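You operate a simulated robot arm through the tools that you are given. There is no shell and no other tool.

The job below is to be done with a simulated robot arm. You get a single attempt, and the scene is never put back.

## Task
Tidy up: wipe the scanner glass, shut the blue cover, push the returns bin in, knob to PACK.
Fine: use the sponge and put it back. What is to be rubbed or washed off counts as gone when no trace of it is left.

The check looks at the end state, three seconds after you hand in, the way a careful person would. Anything else that was tipped, shoved, dropped, spilled or broken makes it a failure. Lids that push on must go on centred and level and be pressed home; caps that screw on are set level and turned clockwise until they are tight.

## Robot
A 7-joint arm with a two-finger parallel gripper, fixed in place. Base frame: the origin is at the foot of the arm, x ahead of it, y to its left, z up; the work surface is at about z = 860. Lengths are in mm, angles in rad, forces in N, time in s.
Its first joint turns from -2.897 to 2.897 rad. Payload 4.4 kg.
The TCP is the grasp point between the finger pads, 23 mm short of the fingertips. In the tool frame z runs along the fingers and y along their closing line. Largest opening 94 mm; finger width 38, thickness 10; the body of the gripper, 54 by 96 mm, starts 39 mm behind the TCP.
Orientation is that of the tool frame in the base frame, as a unit quaternion [w, x, y, z]. With the fingers straight down and closing along the base's y, the tool's x points along the base's -x, its y along +y and its z along -z.

## Interface
- The arm moves only by the tool jog_arm. Its argument "motion" is a list of rows, each a list of 7 numbers: the shift along the tool's x, y, z in mm, then the turn, a rotation vector about the tool's x, y, z in rad, then the closure, from 0 (fully open) to 1 (shut). In form: [[x, y, z, wx, wy, wz, hand], ...]. A call has 1 to 20 rows; each row is the pose to reach, as a shift and turn from the pose commanded when the call began, along the tool's axes at that moment. A row lasts 0.2 s, in which the tool goes at most 50 mm and 0.15 rad; a call with a longer step from one row to the next is refused whole, and so is a gripper value outside its range. A pose out of reach is approached as far as the arm can. The call stops where the force on the tool passes 50 N (or 10 N more than at its start, if that is more) or the arm is blocked; 0.2 s more then pass. The fingers move at their own pace (about 72 mm/s each) and stop on an object; they squeeze with about 42 N. The grip force told is the motor's: it shows also when the fingers shut on nothing. Time passes only in rows, and 0.2 s behind the last, so rows that repeat a pose let the fingers close. The reply holds the time, the measured pose of the TCP, the force on the tool along the base axes, the opening and the grip force, in the units named above and with some noise, with the torque about the TCP (base axes, N m) and any sound that the robot's microphone picked up, and new pictures: "pictures" is both (left out), scene, wrist or none.
- Cameras (640 x 400 px; columns grow to the right, rows downward): "scene" is fixed at [397, 646.2, 1609.1]; the picture's right is [-0.75, -0.67, 0.00], its down [-0.44, 0.49, -0.75] and it looks along [0.50, -0.56, -0.66] (base axes); focal length 335 px, centre (320, 200). "wrist" rides on the gripper at [86, 16, -75] in the tool frame; the picture's right is [-0.18, 0.98, 0.00], its down [-0.58, -0.11, -0.81] and it looks along [-0.79, -0.15, 0.59] (tool axes); focal length 243 px, centre (320, 200). There is no depth. A picture from a camera that has moved, and an enlarged one, comes with that camera's place and axes in the base frame and with its lens. The place of the scene camera against the robot may be out by one fixed shift of up to 12 mm in any direction.
- enlarge(camera, box): a new picture of the part [left, top, right, bottom] of that camera's present view, enlarged. It takes no simulated time.
- finish_job(): hands the job in; it is judged then, once.

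Places have to be worked out from the pictures, the camera data and where the tool is seen. Open the gripper and draw the arm clear of the work before you hand the job in, unless the task says otherwise.

The tools are called after "Call:" by a JSON object that holds its "api" and its "payload". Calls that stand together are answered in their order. jog_arm: Moves the arm, as the interface text tells. Its arguments: {"type":"object","properties":{"motion":{"type":"array","items":{"type":"array","items":{"type":"number"}}},"pictures":{"type":"string","enum":["both","scene","wrist","none"]}},"required":["motion"]} The other tools are called the same way: enlarge (camera, box) takes an enlarged picture of a part of a camera's view; finish_job () hands the job in.

At the start:

```text
clock: 0.0
eef_pos: [858.5, 135.2, 1246.3]
ee_rot: [0.0, 0.0, 1.0, 0.0]
wrist_force: [-0.1, -0.5, -0.2]
ft_torque: [-0.03, 0.03, -0.01]
finger_gap: 94.0
grip_force: 0.1
```

scene: 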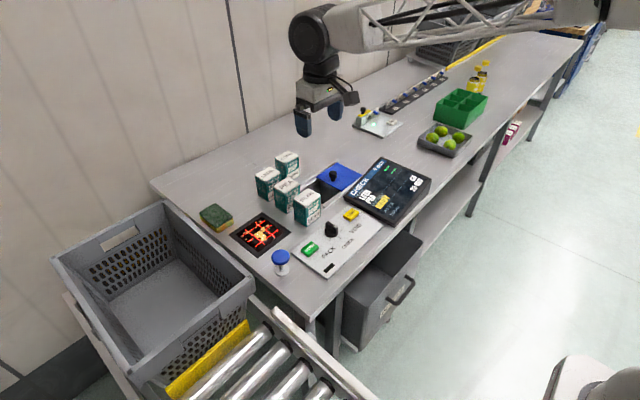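
wrist: 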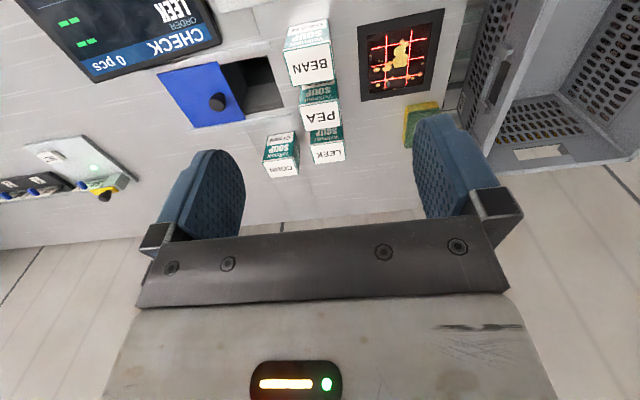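

I'll start by looking closer at the relevant parts of the scene: scanner glass, sponge, blue cover, knob panel and bin.

Call:
{"api": "enlarge", "payload": {"camera": "scene", "box": [180, 140, 340, 240]}}

Call:
{"api": "enlarge", "payload": {"camera": "scene", "box": [280, 190, 440, 290]}}

Call:
{"api": "enlarge", "payload": {"camera": "scene", "box": [220, 200, 460, 350]}}

Call:
{"api": "enlarge", "payload": {"camera": "wrist", "box": [140, 0, 460, 200]}}

```text
4.00 times, centred on (260, 190) of scene
camera zoom: at [397.0, 646.2, 1609.1], right [-0.75, -0.67, 0.0], down [-0.44, 0.49, -0.75], along [0.5, -0.56, -0.66], focal length 1339 px, centre (560, 240)
```

zoom: 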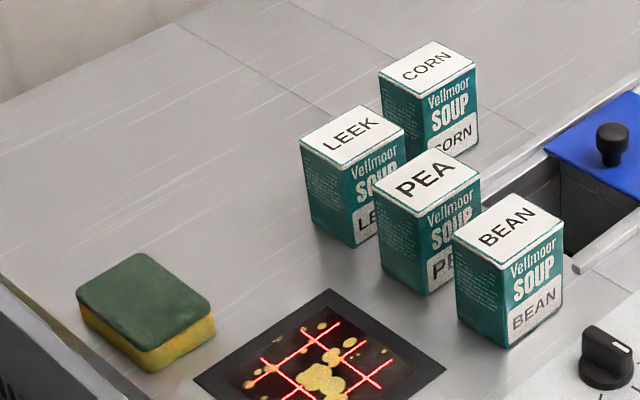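

```text
4.00 times, centred on (360, 240) of scene
camera zoom: at [397.0, 646.2, 1609.1], right [-0.75, -0.67, 0.0], down [-0.44, 0.49, -0.75], along [0.5, -0.56, -0.66], focal length 1339 px, centre (160, 40)
```

zoom: 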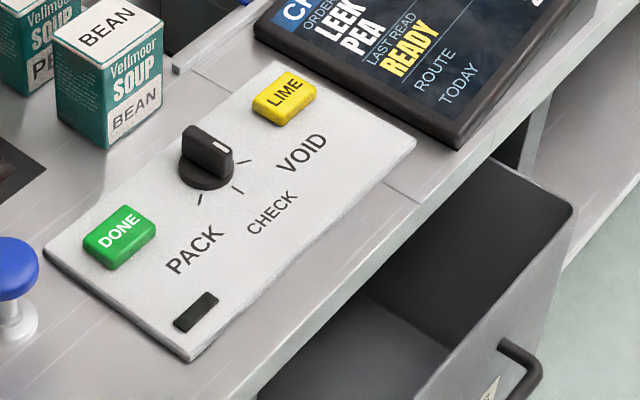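

```text
2.67 times, centred on (340, 275) of scene
camera zoom: at [397.0, 646.2, 1609.1], right [-0.75, -0.67, 0.0], down [-0.44, 0.49, -0.75], along [0.5, -0.56, -0.66], focal length 892 px, centre (267, 0)
```

zoom: 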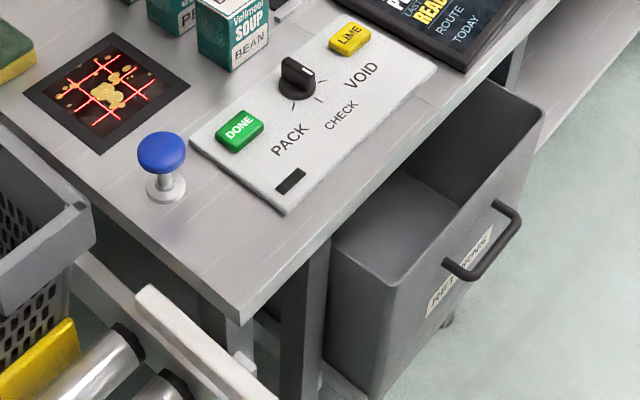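

```text
2.00 times, centred on (300, 100) of wrist
camera zoom: at [772.1, 150.7, 1320.7], right [0.18, 0.98, 0.0], down [0.58, -0.11, 0.81], along [0.79, -0.15, -0.59], focal length 485 px, centre (360, 400)
```

zoom: 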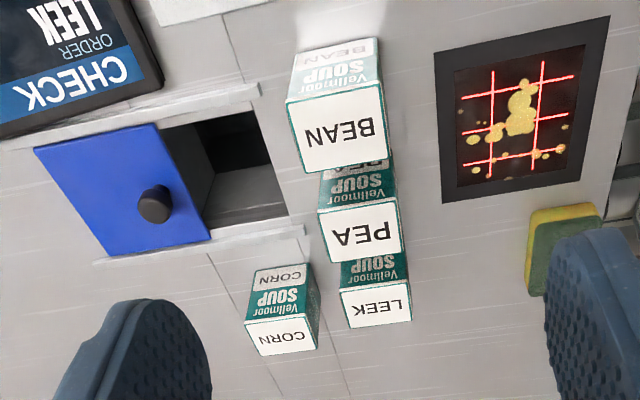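

The work area lies roughly at x 700–1190: knob about (829,109), cover knob about (997,-93), glass about (998,250), sponge about (1140,304). I'll bring the arm back and lower it for a closer wrist view of the control panel.

Call:
{"api": "jog_arm", "payload": {"motion": [[28, 0, 33, 0, 0, 0, 0], [56, 0, 66, 0, 0, 0, 0], [84, 0, 99, 0, 0, 0, 0], [112, 0, 132, 0, 0, 0, 0], [140, 0, 165, 0, 0, 0, 0], [168, 0, 190, 0, 0, 0, 0]], "pictures": "both"}}

```text
clock: 1.4
eef_pos: [690.2, 135.1, 1055.9]
ee_rot: [0.0, 0.0, 1.0, 0.001]
wrist_force: [-0.2, 0.3, -0.2]
ft_torque: [0.02, 0.01, -0.01]
finger_gap: 93.7
grip_force: 0.0
camera wrist: at [603.5, 150.7, 1131.2], right [0.18, 0.98, 0.0], down [0.58, -0.11, 0.81], along [0.79, -0.15, -0.59], focal length 243 px, centre (320, 200)
```

scene: 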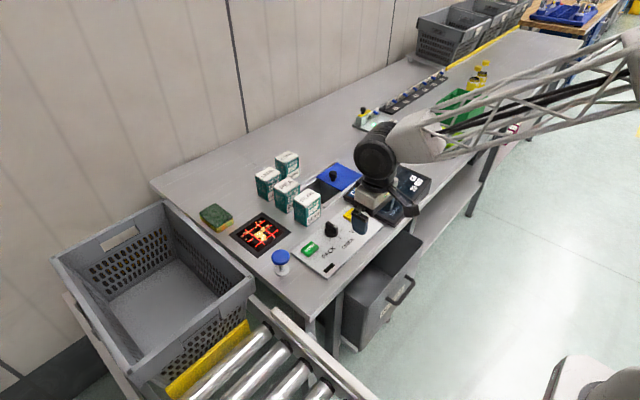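
wrist: 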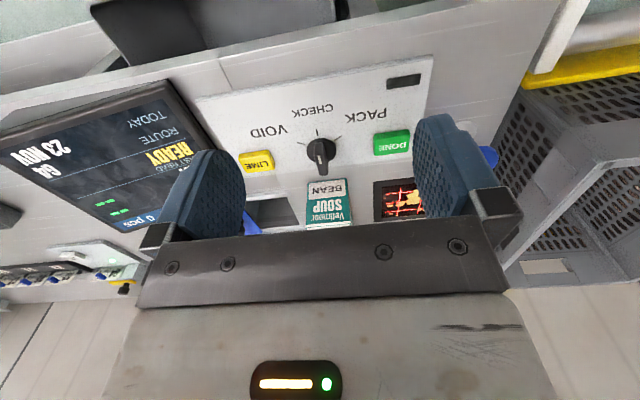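

The panel and knob are in view now. I'll zoom into the wrist picture for the knob pointer and into the scene picture for the bin.

Call:
{"api": "enlarge", "payload": {"camera": "wrist", "box": [240, 60, 440, 190]}}

Call:
{"api": "enlarge", "payload": {"camera": "scene", "box": [300, 200, 460, 360]}}

Call:
{"api": "enlarge", "payload": {"camera": "wrist", "box": [0, 0, 360, 220]}}

```text
3.08 times, centred on (340, 125) of wrist
camera zoom: at [603.5, 150.7, 1131.2], right [0.18, 0.98, 0.0], down [0.58, -0.11, 0.81], along [0.79, -0.15, -0.59], focal length 746 px, centre (258, 431)
```

zoom: 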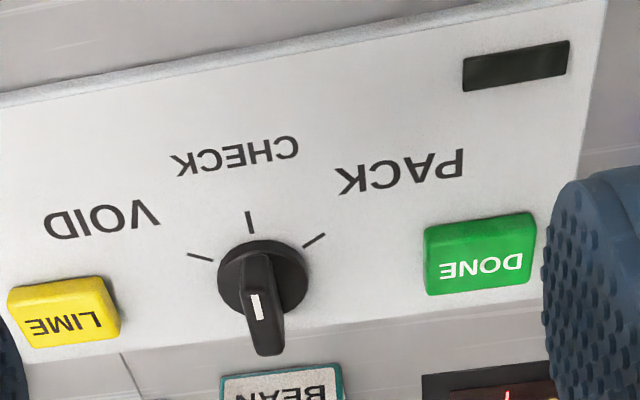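

```text
2.50 times, centred on (380, 280) of scene
camera zoom: at [397.0, 646.2, 1609.1], right [-0.75, -0.67, 0.0], down [-0.44, 0.49, -0.75], along [0.5, -0.56, -0.66], focal length 837 px, centre (170, 0)
```

zoom: 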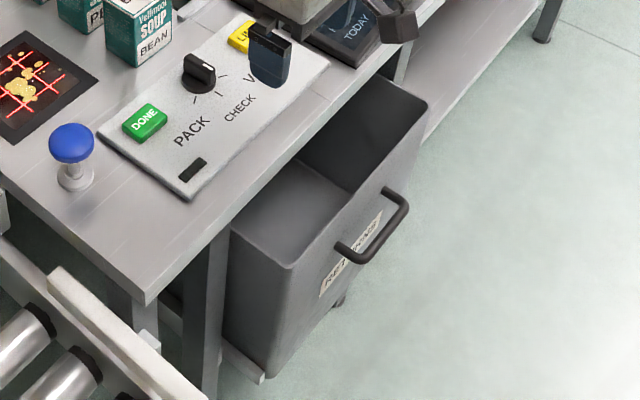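

```text
1.78 times, centred on (180, 110) of wrist
camera zoom: at [603.5, 150.7, 1131.2], right [0.18, 0.98, 0.0], down [0.58, -0.11, 0.81], along [0.79, -0.15, -0.59], focal length 431 px, centre (569, 360)
```

zoom: 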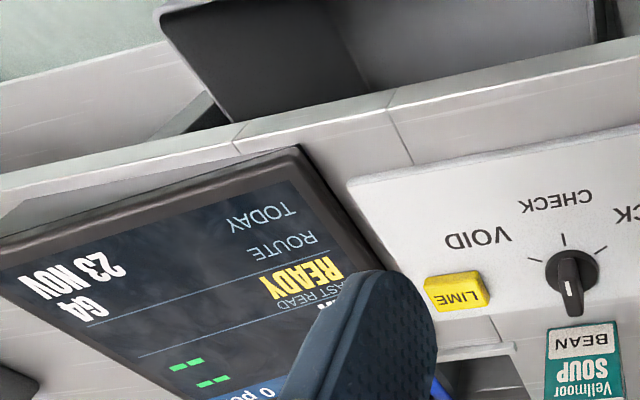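

The knob's bar needs a closer look to know which way it points; I'll zoom strongly in both views.

Call:
{"api": "enlarge", "payload": {"camera": "scene", "box": [310, 212, 358, 242]}}

Call:
{"api": "enlarge", "payload": {"camera": "wrist", "box": [290, 120, 354, 184]}}

```text
13.33 times, centred on (334, 227) of scene
camera zoom: at [397.0, 646.2, 1609.1], right [-0.75, -0.67, 0.0], down [-0.44, 0.49, -0.75], along [0.5, -0.56, -0.66], focal length 4463 px, centre (133, -160)
```

zoom: 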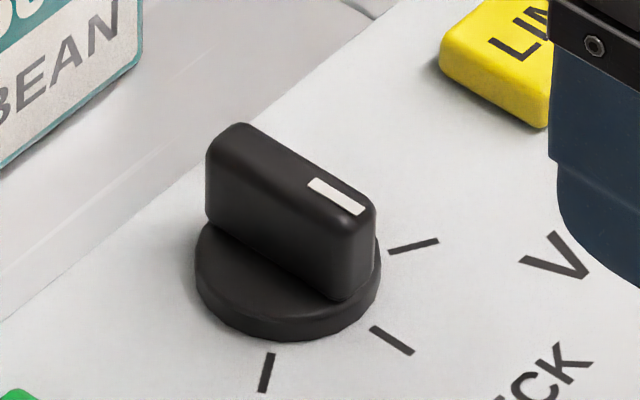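

```text
6.25 times, centred on (322, 152) of wrist
camera zoom: at [603.5, 150.7, 1131.2], right [0.18, 0.98, 0.0], down [0.58, -0.11, 0.81], along [0.79, -0.15, -0.59], focal length 1516 px, centre (308, 500)
```

zoom: 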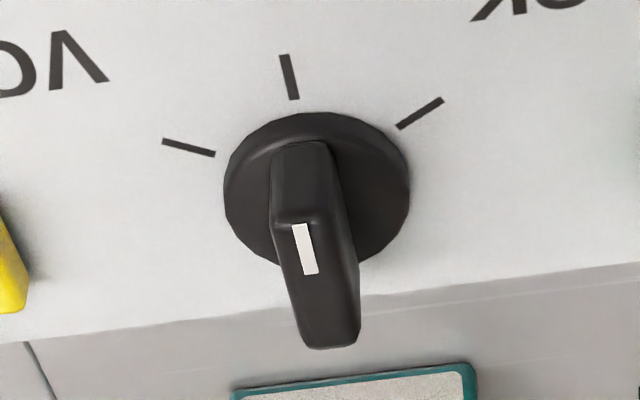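

The knob bar points at CHECK (toward −x); PACK's tick is 60° round toward +y, i.e. a clockwise turn seen from above. Knob centre computes to (837, 108), bar top about z 899. I'll move over it with the fingers part-closed and look again.

Call:
{"api": "jog_arm", "payload": {"motion": [[-36, -7, 20, 0, 0, 0, 0.3], [-73, -14, 40, 0, 0, 0, 0.45], [-110, -21, 60, 0, 0, 0, 0.45], [-146.8, -27.3, 85, 0, 0, 0, 0.45]], "pictures": "both"}}

```text
clock: 2.4
eef_pos: [840.4, 107.5, 973.7]
ee_rot: [0.001, 0.0, 1.0, -0.001]
wrist_force: [-0.2, 0.1, 0.3]
ft_torque: [0.01, -0.01, 0.0]
finger_gap: 51.5
grip_force: 0.0
camera wrist: at [753.4, 123.7, 1048.2], right [0.18, 0.98, 0.0], down [0.58, -0.11, 0.81], along [0.79, -0.15, -0.59], focal length 243 px, centre (320, 200)
```

scene: 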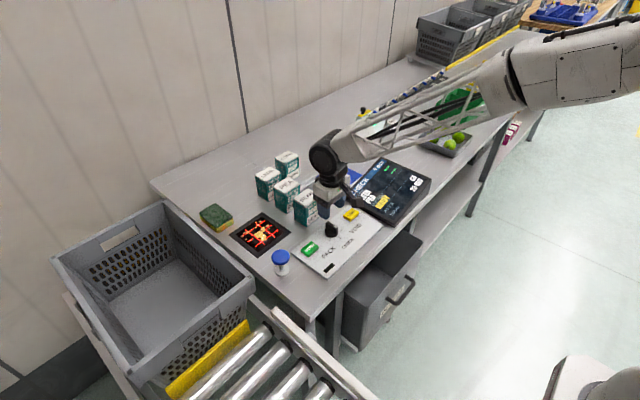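
wrist: 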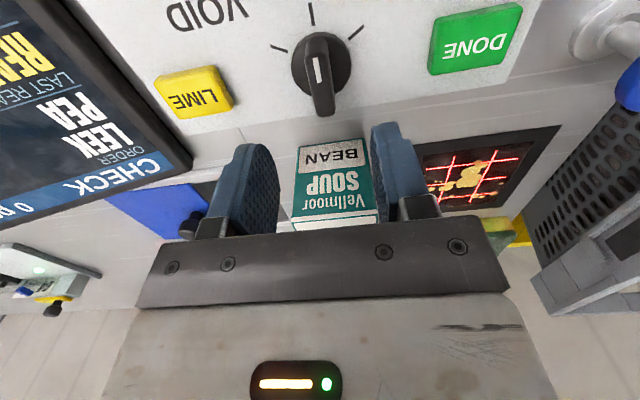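

Measured pose is a few mm off the command, possibly still settling. I'll hold still briefly and zoom in on the knob to refine its centre.

Call:
{"api": "jog_arm", "payload": {"motion": [[0, 0, 0, 0, 0, 0, 0.45], [0, 0, 0, 0, 0, 0, 0.45]], "pictures": "none"}}

Call:
{"api": "enlarge", "payload": {"camera": "wrist", "box": [260, 0, 380, 120]}}

```text
clock: 3.0
eef_pos: [839.2, 108.5, 973.3]
ee_rot: [0.0, 0.0, 1.0, 0.0]
wrist_force: [0.1, -0.1, 0.2]
ft_torque: [0.04, -0.05, -0.04]
finger_gap: 51.9
grip_force: 0.1
```

```text
3.33 times, centred on (320, 60) of wrist
camera zoom: at [753.0, 123.7, 1047.7], right [0.18, 0.98, 0.0], down [0.58, -0.11, 0.81], along [0.79, -0.15, -0.59], focal length 809 px, centre (320, 667)
```

zoom: 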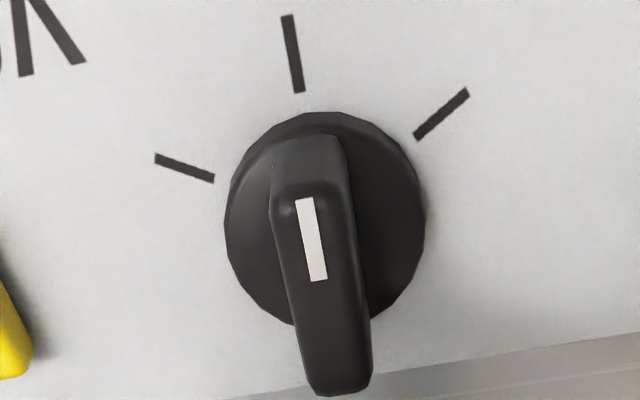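

Refined knob centre is about (835.5, 108.5) and the bar top z about 899. I'll descend around the bar with the fingers open 52 mm, staying just above the disc.

Call:
{"api": "jog_arm", "payload": {"motion": [[2, 0, 25, 0, 0, 0, 0.45], [3.5, 0.3, 50, 0, 0, 0, 0.45], [3.5, 0.3, 69, 0, 0, 0, 0.45], [3.5, 0.3, 69, 0, 0, 0, 0.45]], "pictures": "both"}}

```text
clock: 4.0
eef_pos: [833.9, 107.5, 903.4]
ee_rot: [0.0, 0.0, 1.0, 0.0]
wrist_force: [0.9, 0.5, -0.6]
ft_torque: [-0.02, 0.01, -0.02]
finger_gap: 52.0
grip_force: 0.1
camera wrist: at [748.1, 122.9, 977.9], right [0.18, 0.98, 0.0], down [0.58, -0.11, 0.81], along [0.79, -0.15, -0.59], focal length 243 px, centre (320, 200)
```

scene: 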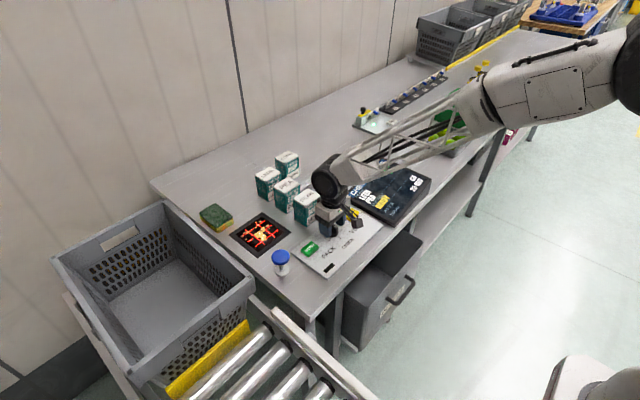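
wrist: 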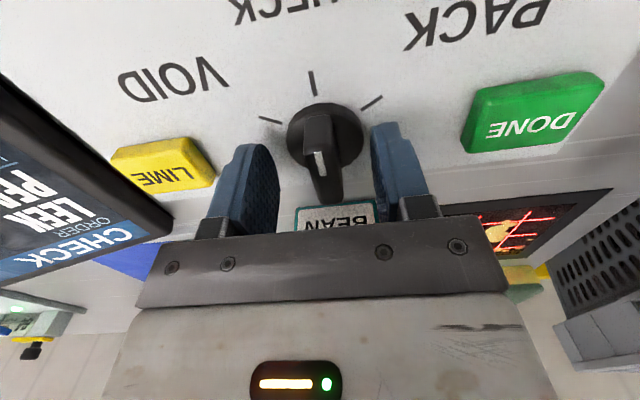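

The bar sits between the fingers, centred within about 1 mm. I'll close on it.

Call:
{"api": "jog_arm", "payload": {"motion": [[-1, 0.6, 0, 0, 0, 0, 0.7], [-1, 0.6, 0, 0, 0, 0, 1], [-1, 0.6, 0, 0, 0, 0, 1]], "pictures": "wrist"}}

```text
clock: 4.8
eef_pos: [835.6, 110.9, 904.0]
ee_rot: [-0.001, 0.0, 1.0, 0.001]
wrist_force: [2.8, 49.1, -4.7]
ft_torque: [0.42, 0.2, -0.03]
finger_gap: 13.7
grip_force: 44.2
camera wrist: at [748.8, 125.5, 977.6], right [0.18, 0.98, 0.0], down [0.58, -0.11, 0.81], along [0.79, -0.15, -0.59], focal length 243 px, centre (320, 200)
```

wrist: 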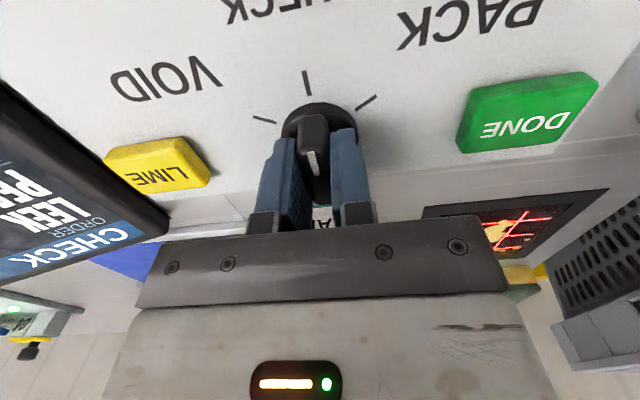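

The grip holds (gap 13.7) but there's a 49 N side load in +y, so the knob's true centre is at about y=111. I'll relieve it by shifting about 2 mm in +y.

Call:
{"api": "jog_arm", "payload": {"motion": [[0, 1.2, 0, 0, 0, 0, 1], [0, 2.2, 0, 0, 0, 0, 1], [0, 2.2, 0, 0, 0, 0, 1]], "pictures": "none"}}

```text
clock: 5.6
eef_pos: [836.0, 110.0, 901.9]
ee_rot: [0.0, 0.0, 1.0, 0.0]
wrist_force: [-7.6, 16.0, 12.6]
ft_torque: [0.19, 1.4, -0.01]
finger_gap: 14.1
grip_force: 45.4
```

Side load dropped to 16 N, with a small upward force of 12.6 N, so a fingertip may be touching the disc. I'll lift slightly and shift a touch more.

Call:
{"api": "jog_arm", "payload": {"motion": [[-0.3, 0.7, -0.8, 0, 0, 0, 1], [-0.3, 0.7, -0.8, 0, 0, 0, 1]], "pictures": "none"}}

```text
clock: 6.2
eef_pos: [835.3, 109.4, 904.0]
ee_rot: [0.001, -0.001, 1.0, 0.0]
wrist_force: [-8.3, -10.5, 8.8]
ft_torque: [-0.03, -1.33, 0.0]
finger_gap: 14.0
grip_force: 45.0
```

Side force is near zero now. I'll turn clockwise (positive about tool z), half-way first, and check the forces.

Call:
{"api": "jog_arm", "payload": {"motion": [[0, 0, 0, 0, 0, 0.1, 1], [0, 0, 0, 0, 0, 0.2, 1], [0, 0, 0, 0, 0, 0.3, 1], [0, 0, 0, 0, 0, 0.4, 1], [0, 0, 0, 0, 0, 0.5, 1]], "pictures": "wrist"}}

```text
clock: 7.2
eef_pos: [836.3, 109.1, 903.7]
ee_rot: [0.0, 0.184, 0.983, -0.001]
wrist_force: [-0.8, -14.0, 1.9]
ft_torque: [0.11, 0.33, 0.04]
finger_gap: 13.8
grip_force: 44.7
stopped in row 4: the force on the tool passed its limit at 52 N (the readings are from after the stop); the commanded pose is now the measured one
camera wrist: at [760.6, 155.8, 977.6], right [0.53, 0.85, 0.0], down [0.5, -0.31, 0.81], along [0.68, -0.43, -0.59], focal length 243 px, centre (320, 200)
```

wrist: 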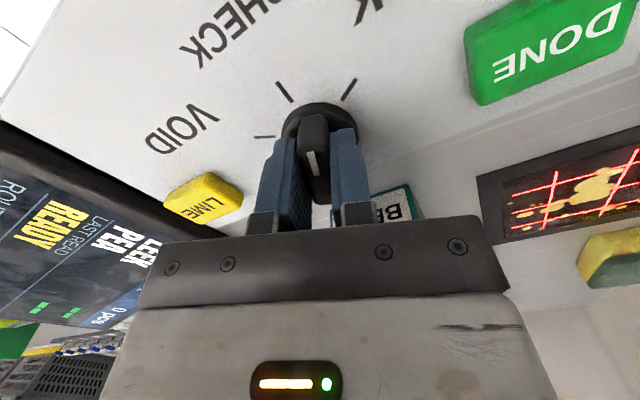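

The knob is turning with the gripper (about 21° so far); the stop came from a lateral force spike due to a small centring error. I'll compensate about 0.6 mm and continue the turn.

Call:
{"api": "jog_arm", "payload": {"motion": [[-0.2, -0.6, 0, 0, 0, 0.0, 1], [-0.2, -0.6, 0, 0, 0, 0.08, 1], [-0.2, -0.6, 0, 0, 0, 0.16, 1], [-0.2, -0.6, 0, 0, 0, 0.24, 1], [-0.2, -0.6, 0, 0, 0, 0.32, 1]], "pictures": "none"}}

```text
clock: 8.4
eef_pos: [836.8, 109.5, 903.2]
ee_rot: [0.0, 0.34, 0.941, 0.0]
wrist_force: [11.4, 0.1, -1.5]
ft_torque: [-0.84, -1.29, -0.02]
finger_gap: 13.7
grip_force: 45.1
```

At about 40° now with modest forces. I'll continue the remaining ~20° with a small centring correction.

Call:
{"api": "jog_arm", "payload": {"motion": [[-0.4, 0.3, 0, 0, 0, 0.09, 1], [-0.4, 0.3, 0, 0, 0, 0.18, 1], [-0.4, 0.3, 0, 0, 0, 0.27, 1], [-0.4, 0.3, 0, 0, 0, 0.353, 1], [-0.4, 0.3, 0, 0, 0, 0.353, 1]], "pictures": "both"}}

```text
clock: 9.7
eef_pos: [836.0, 108.1, 903.9]
ee_rot: [-0.001, 0.499, 0.866, -0.001]
wrist_force: [-13.6, -5.1, 6.4]
ft_torque: [-0.16, -0.5, -0.01]
finger_gap: 13.9
grip_force: 44.6
stopped in row 5: the force on the tool passed its limit at 51 N (the readings are from after the stop); the commanded pose is now the measured one
camera wrist: at [805.7, 191.7, 977.6], right [0.94, 0.33, 0.0], down [0.2, -0.56, 0.81], along [0.27, -0.76, -0.59], focal length 243 px, centre (320, 200)
```

scene: 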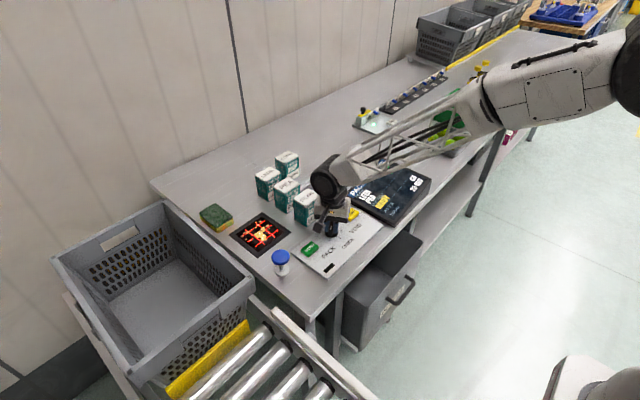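
wrist: 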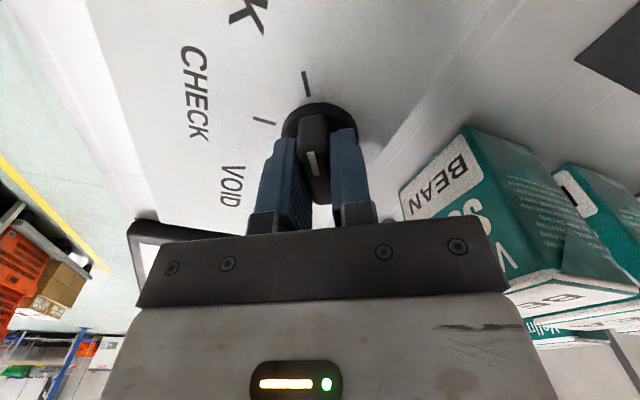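

The gripper is now turned by 60° and the mark lines up with the PACK tick. I'll release and rise straight up to check the knob.

Call:
{"api": "jog_arm", "payload": {"motion": [[0, 0, 0, 0, 0, 0, 0.8], [0, 0, 0, 0, 0, 0, 0.5], [0, 0, 0, 0, 0, 0, 0.5], [0, 0, -30, 0, 0, 0, 0.5], [0, 0, -70, 0, 0, 0, 0.5], [0, 0, -115, 0, 0, 0, 0.5]], "pictures": "both"}}

```text
clock: 11.1
eef_pos: [836.7, 110.6, 1015.9]
ee_rot: [-0.002, 0.5, 0.866, -0.001]
wrist_force: [-0.2, 0.8, -0.2]
ft_torque: [0.03, 0.0, -0.01]
finger_gap: 47.1
grip_force: 0.1
camera wrist: at [806.8, 192.5, 1091.0], right [0.94, 0.33, 0.0], down [0.2, -0.56, 0.81], along [0.27, -0.76, -0.59], focal length 243 px, centre (320, 200)
```

scene: 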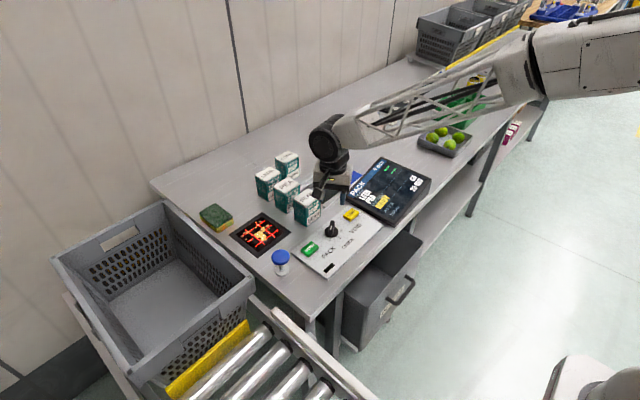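
wrist: 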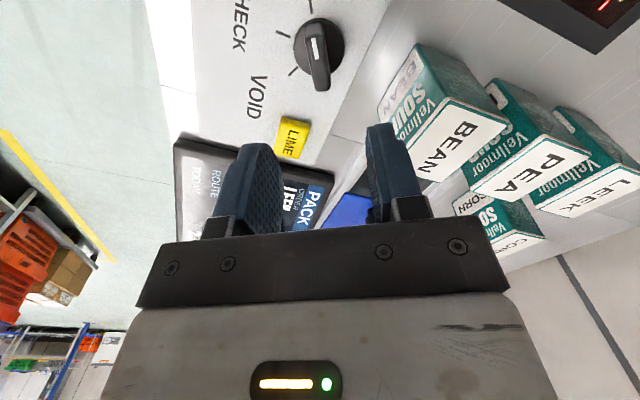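

The display now shows PACK. I'll zoom in to confirm the knob's pointer position and the display text.

Call:
{"api": "enlarge", "payload": {"camera": "wrist", "box": [240, 0, 380, 110]}}

Call:
{"api": "enlarge", "payload": {"camera": "scene", "box": [290, 150, 440, 250]}}

```text
3.64 times, centred on (310, 55) of wrist
camera zoom: at [806.8, 192.5, 1091.0], right [0.94, 0.33, 0.0], down [0.2, -0.56, 0.81], along [0.27, -0.76, -0.59], focal length 882 px, centre (356, 727)
```

zoom: 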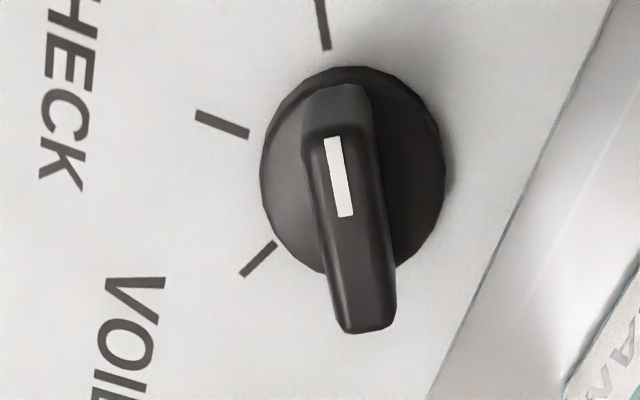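

```text
4.00 times, centred on (365, 200) of scene
camera zoom: at [397.0, 646.2, 1609.1], right [-0.75, -0.67, 0.0], down [-0.44, 0.49, -0.75], along [0.5, -0.56, -0.66], focal length 1339 px, centre (140, 200)
```

zoom: 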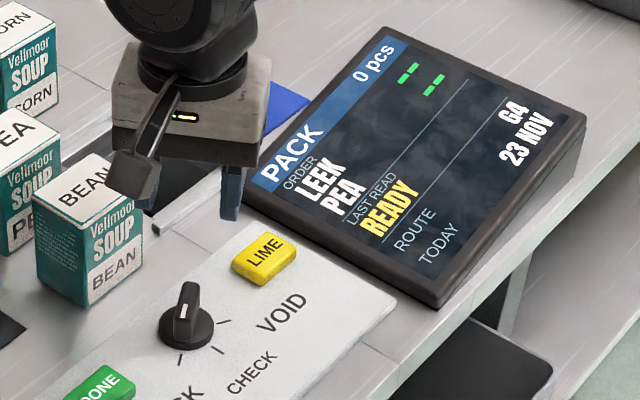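

PACK is set: the display confirms it. Now I'll rotate the wrist back to straight and retreat toward the robot to look at the returns bin's front.

Call:
{"api": "jog_arm", "payload": {"motion": [[11.1, -32.7, 0, 0, 0, -0.1495, 0.7], [22.2, -65.3, 0, 0, 0, -0.299, 1], [33.3, -98, 0, 0, 0, -0.4487, 1], [44.5, -130.7, 0, 0, 0, -0.598, 1], [55.6, -163.4, 0, 0, 0, -0.748, 1], [66.7, -196, 0, 0, 0, -0.8975, 1], [77.8, -228.7, 0, 0, 0, -1.047, 1]], "pictures": "none"}}

```text
clock: 12.7
eef_pos: [597.9, 61.7, 1018.7]
ee_rot: [-0.002, -0.002, 1.0, -0.001]
wrist_force: [-0.7, 0.7, 0.3]
ft_torque: [-0.02, 0.01, 0.01]
finger_gap: 0.0
grip_force: 42.2
```

Straight again at (598, 62, 1019). I'll move back and down in front of the table to view the bin's front.

Call:
{"api": "jog_arm", "payload": {"motion": [[40, 0, 20, 0, 0, 0, 1], [80, 0, 50, 0, 0, 0, 1], [110, 0, 90, 0, 0, 0, 1], [130, 0, 130, 0, 0, 0, 1], [140, 0, 150, 0, 0, 0, 1]], "pictures": "both"}}

```text
clock: 13.8
eef_pos: [458.2, 61.1, 868.4]
ee_rot: [0.0, -0.001, 1.0, -0.001]
wrist_force: [-0.4, -0.6, -0.2]
ft_torque: [-0.02, 0.02, -0.03]
finger_gap: 0.2
grip_force: 42.0
camera wrist: at [370.9, 76.2, 943.9], right [0.18, 0.98, 0.0], down [0.58, -0.11, 0.81], along [0.79, -0.15, -0.59], focal length 243 px, centre (320, 200)
```

scene: 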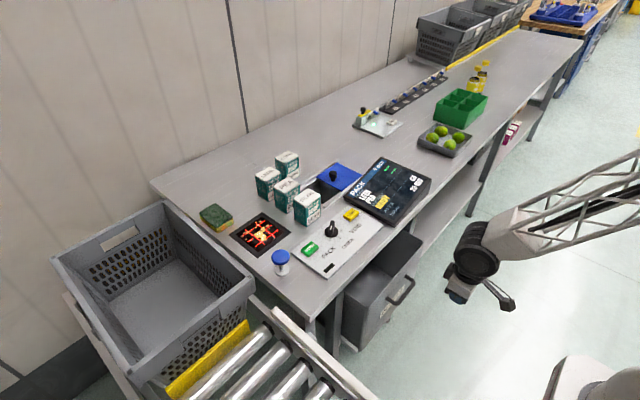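
wrist: 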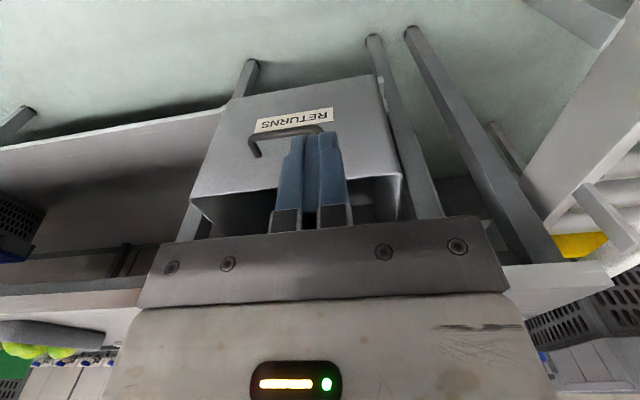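

The bin's front face is at about x=655, top edge z≈703, y from −197 to 144, with the handle at z≈620. I'll tilt the closed fingers forward about 40° and go to a staging point in front of it.

Call:
{"api": "jog_arm", "payload": {"motion": [[-12, -18, 18, 0, -0.14, 0, 1], [-25, -35, 35, 0, -0.28, 0, 1], [-37, -53, 53, 0, -0.42, 0, 1], [-50, -70, 70, 0, -0.56, 0, 1], [-62, -88, 88, 0, -0.7, 0, 1], [-62, -88, 88, 0, -0.7, 0, 1]], "pictures": "both"}}

```text
clock: 15.2
eef_pos: [520.0, -27.7, 781.3]
ee_rot: [0.343, -0.001, 0.939, 0.0]
wrist_force: [0.8, 0.5, 0.3]
ft_torque: [0.02, 0.03, 0.01]
finger_gap: 0.0
grip_force: 42.6
camera wrist: at [404.9, -11.8, 782.3], right [0.14, 0.98, 0.12], down [-0.07, -0.11, 0.99], along [0.99, -0.15, 0.06], focal length 243 px, centre (320, 200)
```

scene: 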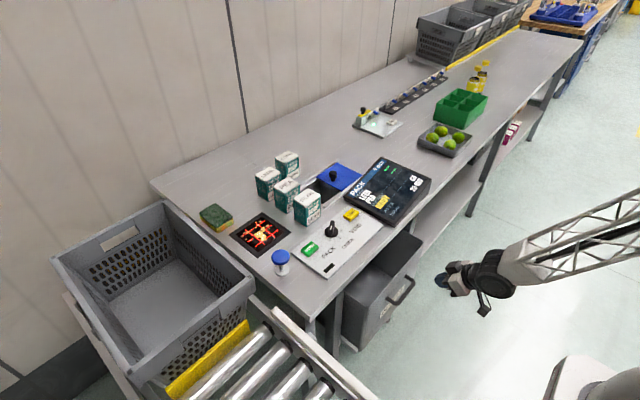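
wrist: 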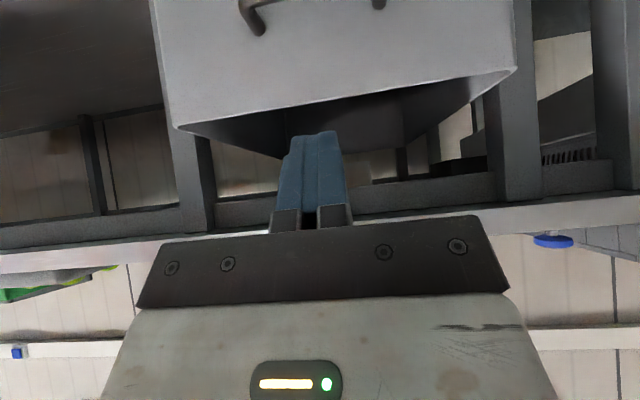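

The view confirms the bin's top edge at z≈699 and centre y≈−29. I'll go down to just in front of its face, above the handle.

Call:
{"api": "jog_arm", "payload": {"motion": [[4, -1, 32, 0, 0, 0, 1], [8, -1, 64, 0, 0, 0, 1], [12, -1, 96, 0, 0, 0, 1], [14.8, -1, 126, 0, 0, 0, 1], [14.8, -1, 126, 0, 0, 0, 1]], "pictures": "both"}}

```text
clock: 16.4
eef_pos: [588.4, -27.9, 673.6]
ee_rot: [0.342, -0.001, 0.94, 0.0]
wrist_force: [0.0, 0.4, -0.1]
ft_torque: [0.0, 0.01, 0.02]
finger_gap: 0.0
grip_force: 41.6
camera wrist: at [474.0, -12.9, 675.2], right [0.14, 0.98, 0.12], down [-0.07, -0.11, 0.99], along [0.99, -0.15, 0.06], focal length 243 px, centre (320, 200)
```

scene: 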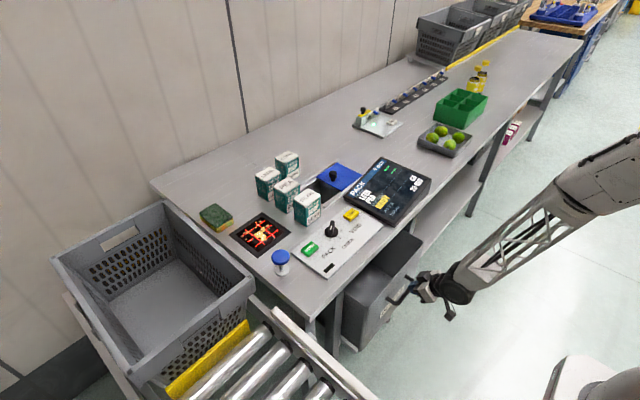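
wrist: 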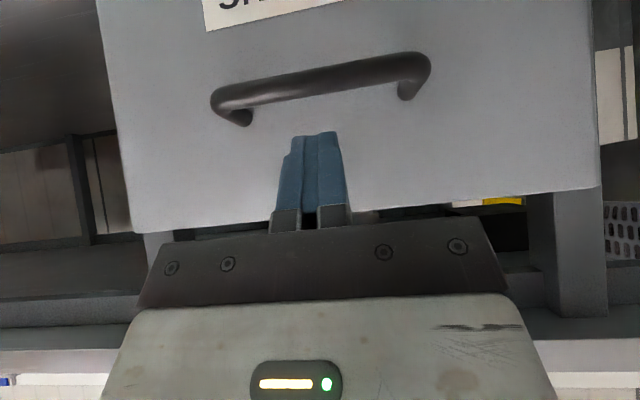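

The fingertips are aligned above the handle and in front of the face. I'll push slowly in +x.

Call:
{"api": "jog_arm", "payload": {"motion": [[-6.1, 0, 5.2, 0, 0, 0, 1], [-12.2, 0, 10.3, 0, 0, 0, 1], [-18.4, 0, 15.5, 0, 0, 0, 1], [-24.5, 0, 20.6, 0, 0, 0, 1], [-30.6, 0, 25.8, 0, 0, 0, 1], [-36.7, 0, 30.9, 0, 0, 0, 1], [-42.8, 0, 36.1, 0, 0, 0, 1], [-48.9, 0, 41.2, 0, 0, 0, 1], [-55.1, 0, 46.4, 0, 0, 0, 1], [-61.2, 0, 51.5, 0, 0, 0, 1]], "pictures": "both"}}

```text
clock: 18.6
eef_pos: [669.1, -28.3, 674.1]
ee_rot: [0.342, -0.002, 0.94, 0.0]
wrist_force: [-3.9, 0.1, 0.5]
ft_torque: [-0.02, 0.0, 0.03]
finger_gap: 0.0
grip_force: 42.0
camera wrist: at [554.8, -12.4, 675.4], right [0.14, 0.98, 0.12], down [-0.07, -0.11, 0.99], along [0.99, -0.15, 0.06], focal length 243 px, centre (320, 200)
```

scene: 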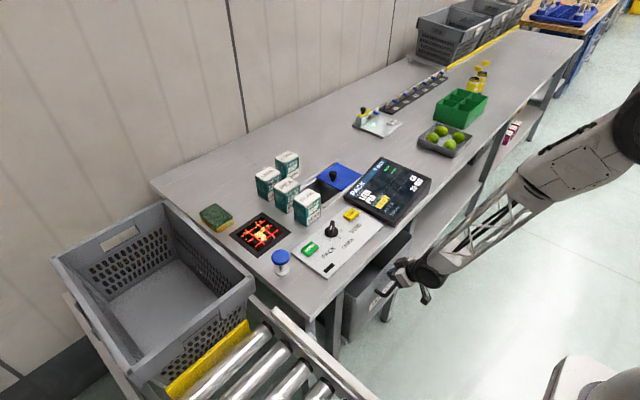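
wrist: 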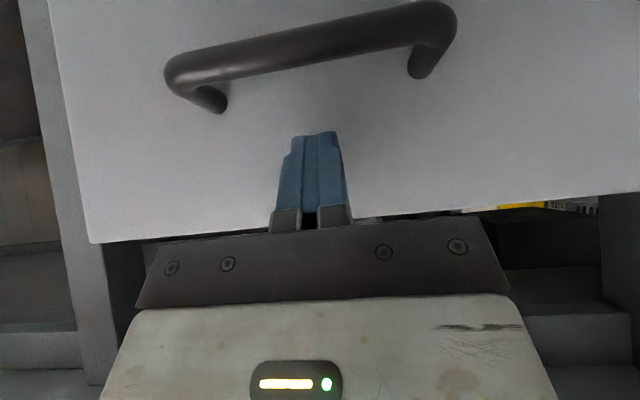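

The bin slides easily (about 4 N) and its front is now near x=698. I'll keep pushing until it stops.

Call:
{"api": "jog_arm", "payload": {"motion": [[-6.1, 0, 5.2, 0, 0, 0, 1], [-12.2, 0, 10.3, 0, 0, 0, 1], [-18.4, 0, 15.5, 0, 0, 0, 1], [-24.5, 0, 20.6, 0, 0, 0, 1], [-30.6, 0, 25.8, 0, 0, 0, 1], [-36.7, 0, 30.9, 0, 0, 0, 1], [-42.8, 0, 36.1, 0, 0, 0, 1], [-48.9, 0, 41.2, 0, 0, 0, 1]], "pictures": "both"}}

```text
clock: 20.4
eef_pos: [734.0, -28.2, 674.2]
ee_rot: [0.34, 0.0, 0.94, -0.001]
wrist_force: [-2.4, 2.3, -0.1]
ft_torque: [0.01, -0.02, 0.03]
finger_gap: 0.4
grip_force: 42.0
camera wrist: at [619.2, -11.8, 675.9], right [0.14, 0.98, 0.12], down [-0.07, -0.11, 0.99], along [0.99, -0.15, 0.06], focal length 243 px, centre (320, 200)
```

scene: 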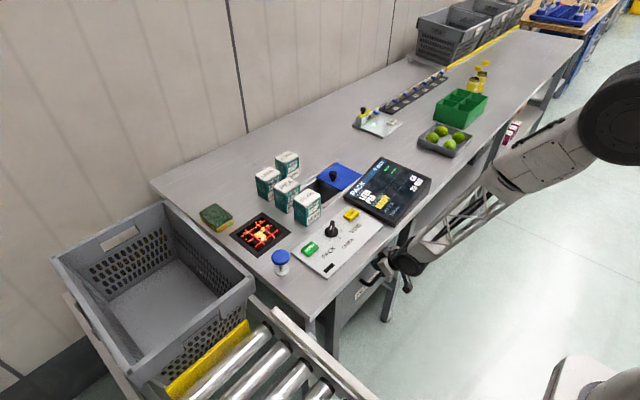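
wrist: 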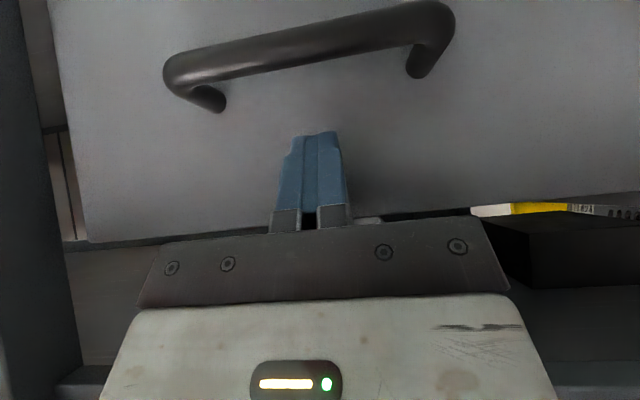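

Still sliding freely; bin front is now at about x=763, under the table top. I'll push on gently, watching for the end stop and my clearance to the table edge.

Call:
{"api": "jog_arm", "payload": {"motion": [[-3.1, 0, 2.6, 0, 0, 0, 1], [-6.1, 0, 5.2, 0, 0, 0, 1], [-9.2, 0, 7.7, 0, 0, 0, 1], [-12.2, 0, 10.3, 0, 0, 0, 1], [-15.3, 0, 12.9, 0, 0, 0, 1]], "pictures": "both"}}

```text
clock: 21.7
eef_pos: [750.3, -27.6, 672.3]
ee_rot: [0.339, 0.0, 0.941, -0.001]
wrist_force: [-8.0, 0.3, 3.4]
ft_torque: [0.01, -0.06, 0.0]
finger_gap: 0.0
grip_force: 41.6
stopped in row 5: the force on the tool passed its limit at 115 N (the readings are from after the stop); the commanded pose is now the measured one
camera wrist: at [635.9, -11.5, 673.9], right [0.14, 0.98, 0.12], down [-0.07, -0.11, 0.99], along [0.99, -0.15, 0.05], focal length 243 px, centre (320, 200)
```

scene: 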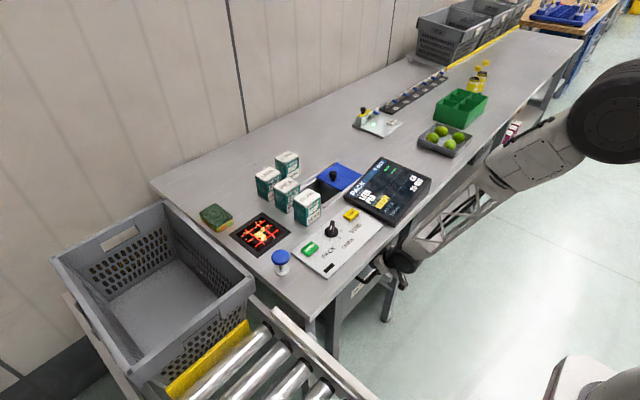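
wrist: 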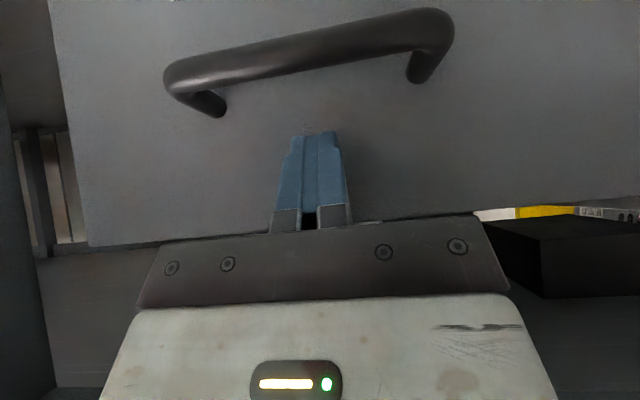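

A hard stop at bin-front x≈779: most likely the bin's end stop. I'll back straight out and look at the bin.

Call:
{"api": "jog_arm", "payload": {"motion": [[30, 0, -25, 0, 0, 0, 1], [61, 0, -51.5, 0, 0, 0, 1], [92, 0, -77, 0, 0, 0, 1], [123, 0, -103, 0, 0, 0, 1], [153, 0, -129, 0, 0, 0, 1], [184, 0, -155, 0, 0, 0, 1]], "pictures": "both"}}

```text
clock: 23.1
eef_pos: [512.5, -31.2, 672.1]
ee_rot: [0.34, 0.0, 0.941, -0.001]
wrist_force: [0.1, 0.0, -0.8]
ft_torque: [0.01, -0.02, 0.02]
finger_gap: 0.0
grip_force: 42.2
camera wrist: at [397.6, -15.2, 674.1], right [0.14, 0.98, 0.12], down [-0.07, -0.11, 0.99], along [0.99, -0.15, 0.05], focal length 243 px, centre (320, 200)
```

scene: 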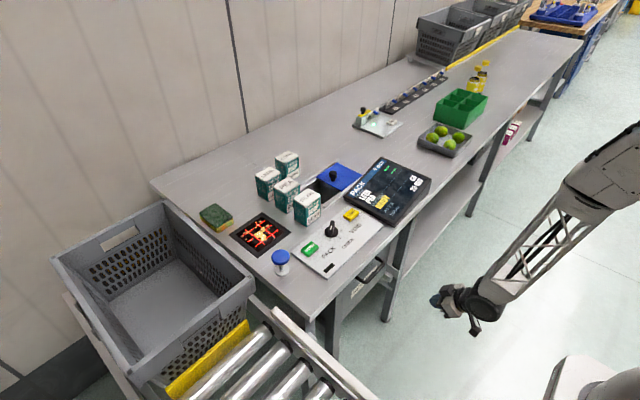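
wrist: 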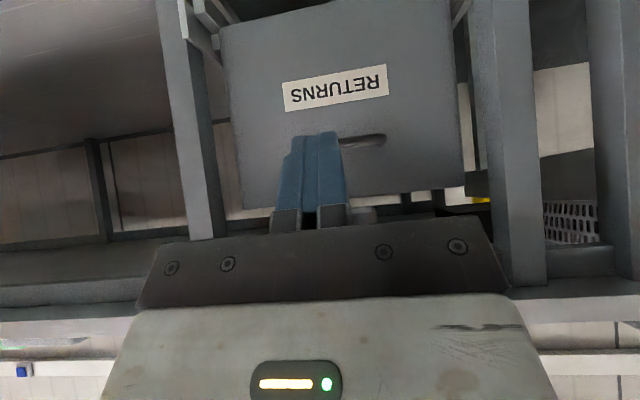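

Call:
{"api": "enlarge", "payload": {"camera": "wrist", "box": [140, 0, 540, 250]}}

Call:
{"api": "enlarge", "payload": {"camera": "scene", "box": [290, 200, 450, 360]}}

```text
1.60 times, centred on (340, 125) of wrist
camera zoom: at [397.6, -15.2, 674.1], right [0.14, 0.98, 0.12], down [-0.07, -0.11, 0.99], along [0.99, -0.15, 0.05], focal length 388 px, centre (288, 320)
```

zoom: 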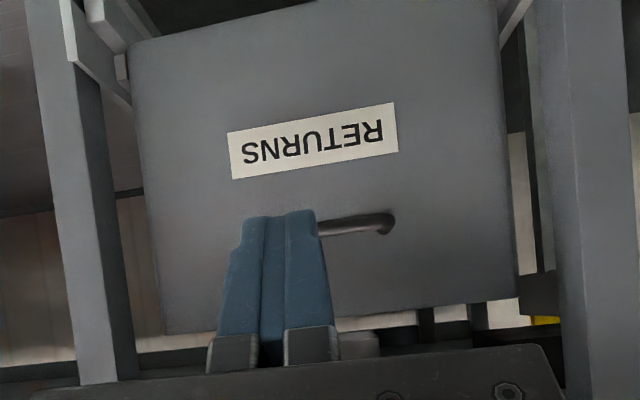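

```text
2.50 times, centred on (370, 280) of scene
camera zoom: at [397.0, 646.2, 1609.1], right [-0.75, -0.67, 0.0], down [-0.44, 0.49, -0.75], along [0.5, -0.56, -0.66], focal length 837 px, centre (195, 0)
```

zoom: 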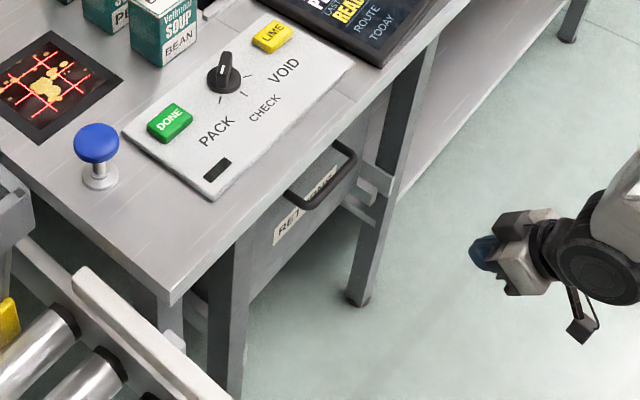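

The bin looks fully seated, but I want to be sure the stop wasn't the gripper touching an under-table rail. I'll tilt the tool flatter, which also lets the camera look up at the table underside.

Call:
{"api": "jog_arm", "payload": {"motion": [[0, 0, 0, 0, -0.125, 0, 1], [0, 0, 0, 0, -0.25, 0, 1], [0, 0, 0, 0, -0.375, 0, 1], [0, 0, 0, 0, -0.5, 0, 1], [0, 0, 0, 0, -0.5, 0, 1]], "pictures": "both"}}

```text
clock: 24.3
eef_pos: [511.3, -28.1, 674.6]
ee_rot: [0.563, -0.001, 0.827, 0.001]
wrist_force: [0.2, 1.0, 1.2]
ft_torque: [-0.01, 0.0, 0.02]
finger_gap: 0.0
grip_force: 42.3
camera wrist: at [408.9, -12.4, 620.9], right [0.07, 0.98, 0.17], down [-0.54, -0.11, 0.84], along [0.84, -0.15, 0.52], focal length 243 px, centre (320, 200)
```

scene: 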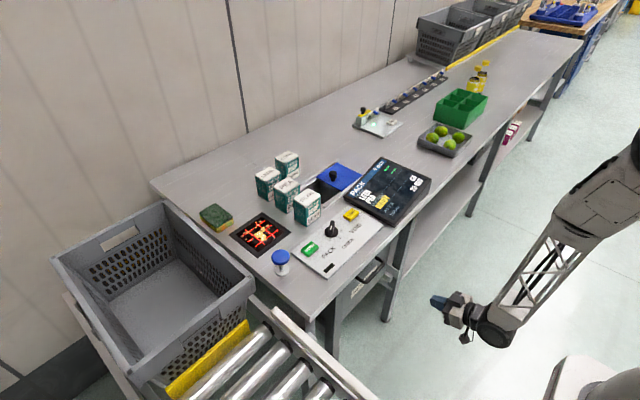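
wrist: 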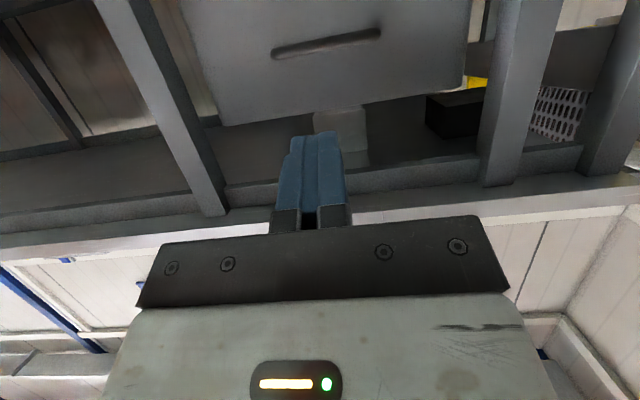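

The front rail's underside is at about z=780, above where the gripper was. I'll approach again with the flatter tool and press once more to confirm the bin is at its end stop.

Call:
{"api": "jog_arm", "payload": {"motion": [[-13.3, 0, 37.7, 0, 0, 0, 1], [-26.7, 0, 75.5, 0, 0, 0, 1], [-40, 0, 113.2, 0, 0, 0, 1], [-53.4, 0, 151, 0, 0, 0, 1], [-66.7, 0, 188.7, 0, 0, 0, 1], [-66.7, 0, 188.7, 0, 0, 0, 1]], "pictures": "both"}}

```text
clock: 25.7
eef_pos: [709.5, -27.0, 666.7]
ee_rot: [0.562, -0.001, 0.827, 0.001]
wrist_force: [-0.7, -0.7, -0.7]
ft_torque: [-0.01, -0.02, 0.02]
finger_gap: 0.2
grip_force: 41.8
camera wrist: at [608.1, -10.0, 613.9], right [0.07, 0.98, 0.17], down [-0.54, -0.11, 0.84], along [0.84, -0.15, 0.52], focal length 243 px, centre (320, 200)
```

scene: 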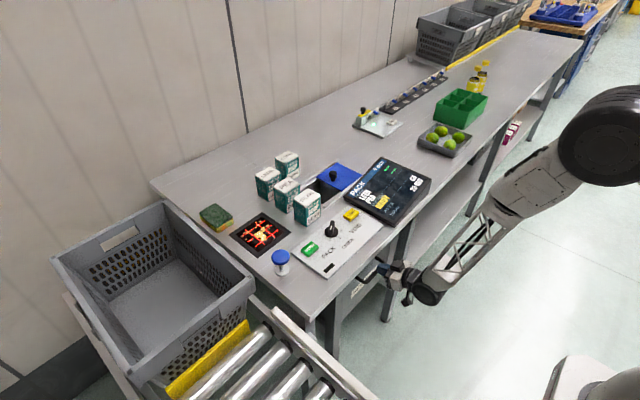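
wrist: 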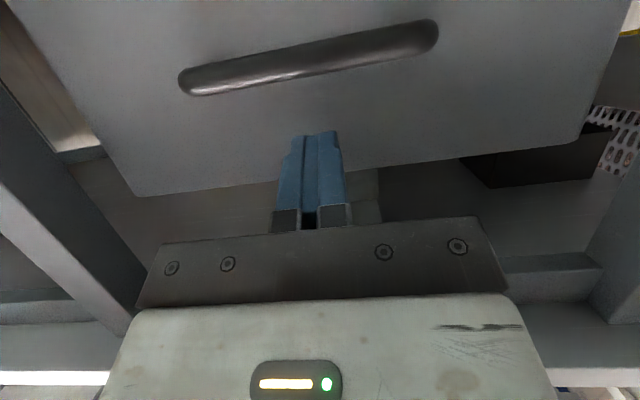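

Now a slow push toward the face, expecting contact near TCP x=751.

Call:
{"api": "jog_arm", "payload": {"motion": [[-2.2, 0, 5.6, 0, 0, 0, 1], [-4.4, 0, 11.2, 0, 0, 0, 1], [-6.6, 0, 16.8, 0, 0, 0, 1], [-8.8, 0, 22.3, 0, 0, 0, 1], [-11, 0, 27.9, 0, 0, 0, 1], [-12.5, 0, 31.6, 0, 0, 0, 1], [-13.9, 0, 35.3, 0, 0, 0, 1], [-15.4, 0, 39.1, 0, 0, 0, 1], [-16.8, 0, 42.8, 0, 0, 0, 1], [-18.3, 0, 46.5, 0, 0, 0, 1], [-19.7, 0, 50, 0, 0, 0, 1]], "pictures": "both"}}

```text
clock: 27.7
eef_pos: [752.0, -27.4, 662.7]
ee_rot: [0.559, -0.001, 0.829, 0.0]
wrist_force: [-15.9, -0.6, 6.8]
ft_torque: [0.02, -0.35, 0.0]
finger_gap: 0.0
grip_force: 41.5
stopped in row 9: the force on the tool passed its limit at 94 N (the readings are from after the stop); the commanded pose is now the measured one
camera wrist: at [649.4, -11.2, 610.9], right [0.07, 0.98, 0.17], down [-0.53, -0.11, 0.84], along [0.85, -0.15, 0.51], focal length 243 px, centre (320, 200)
```

scene: 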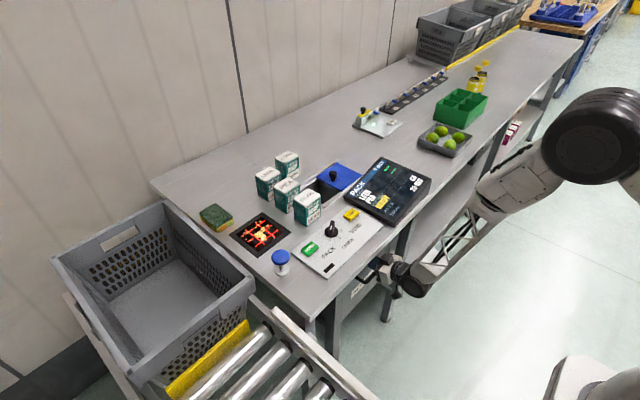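
wrist: 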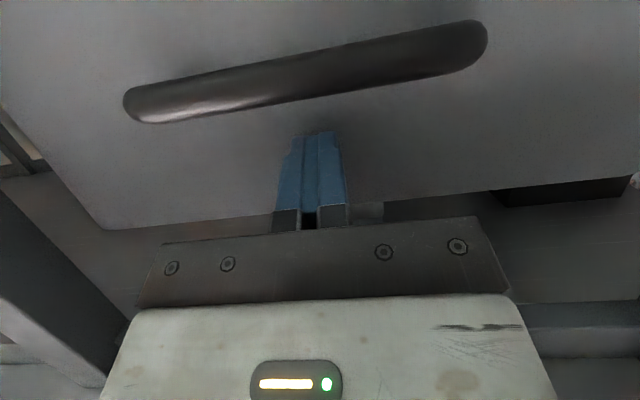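

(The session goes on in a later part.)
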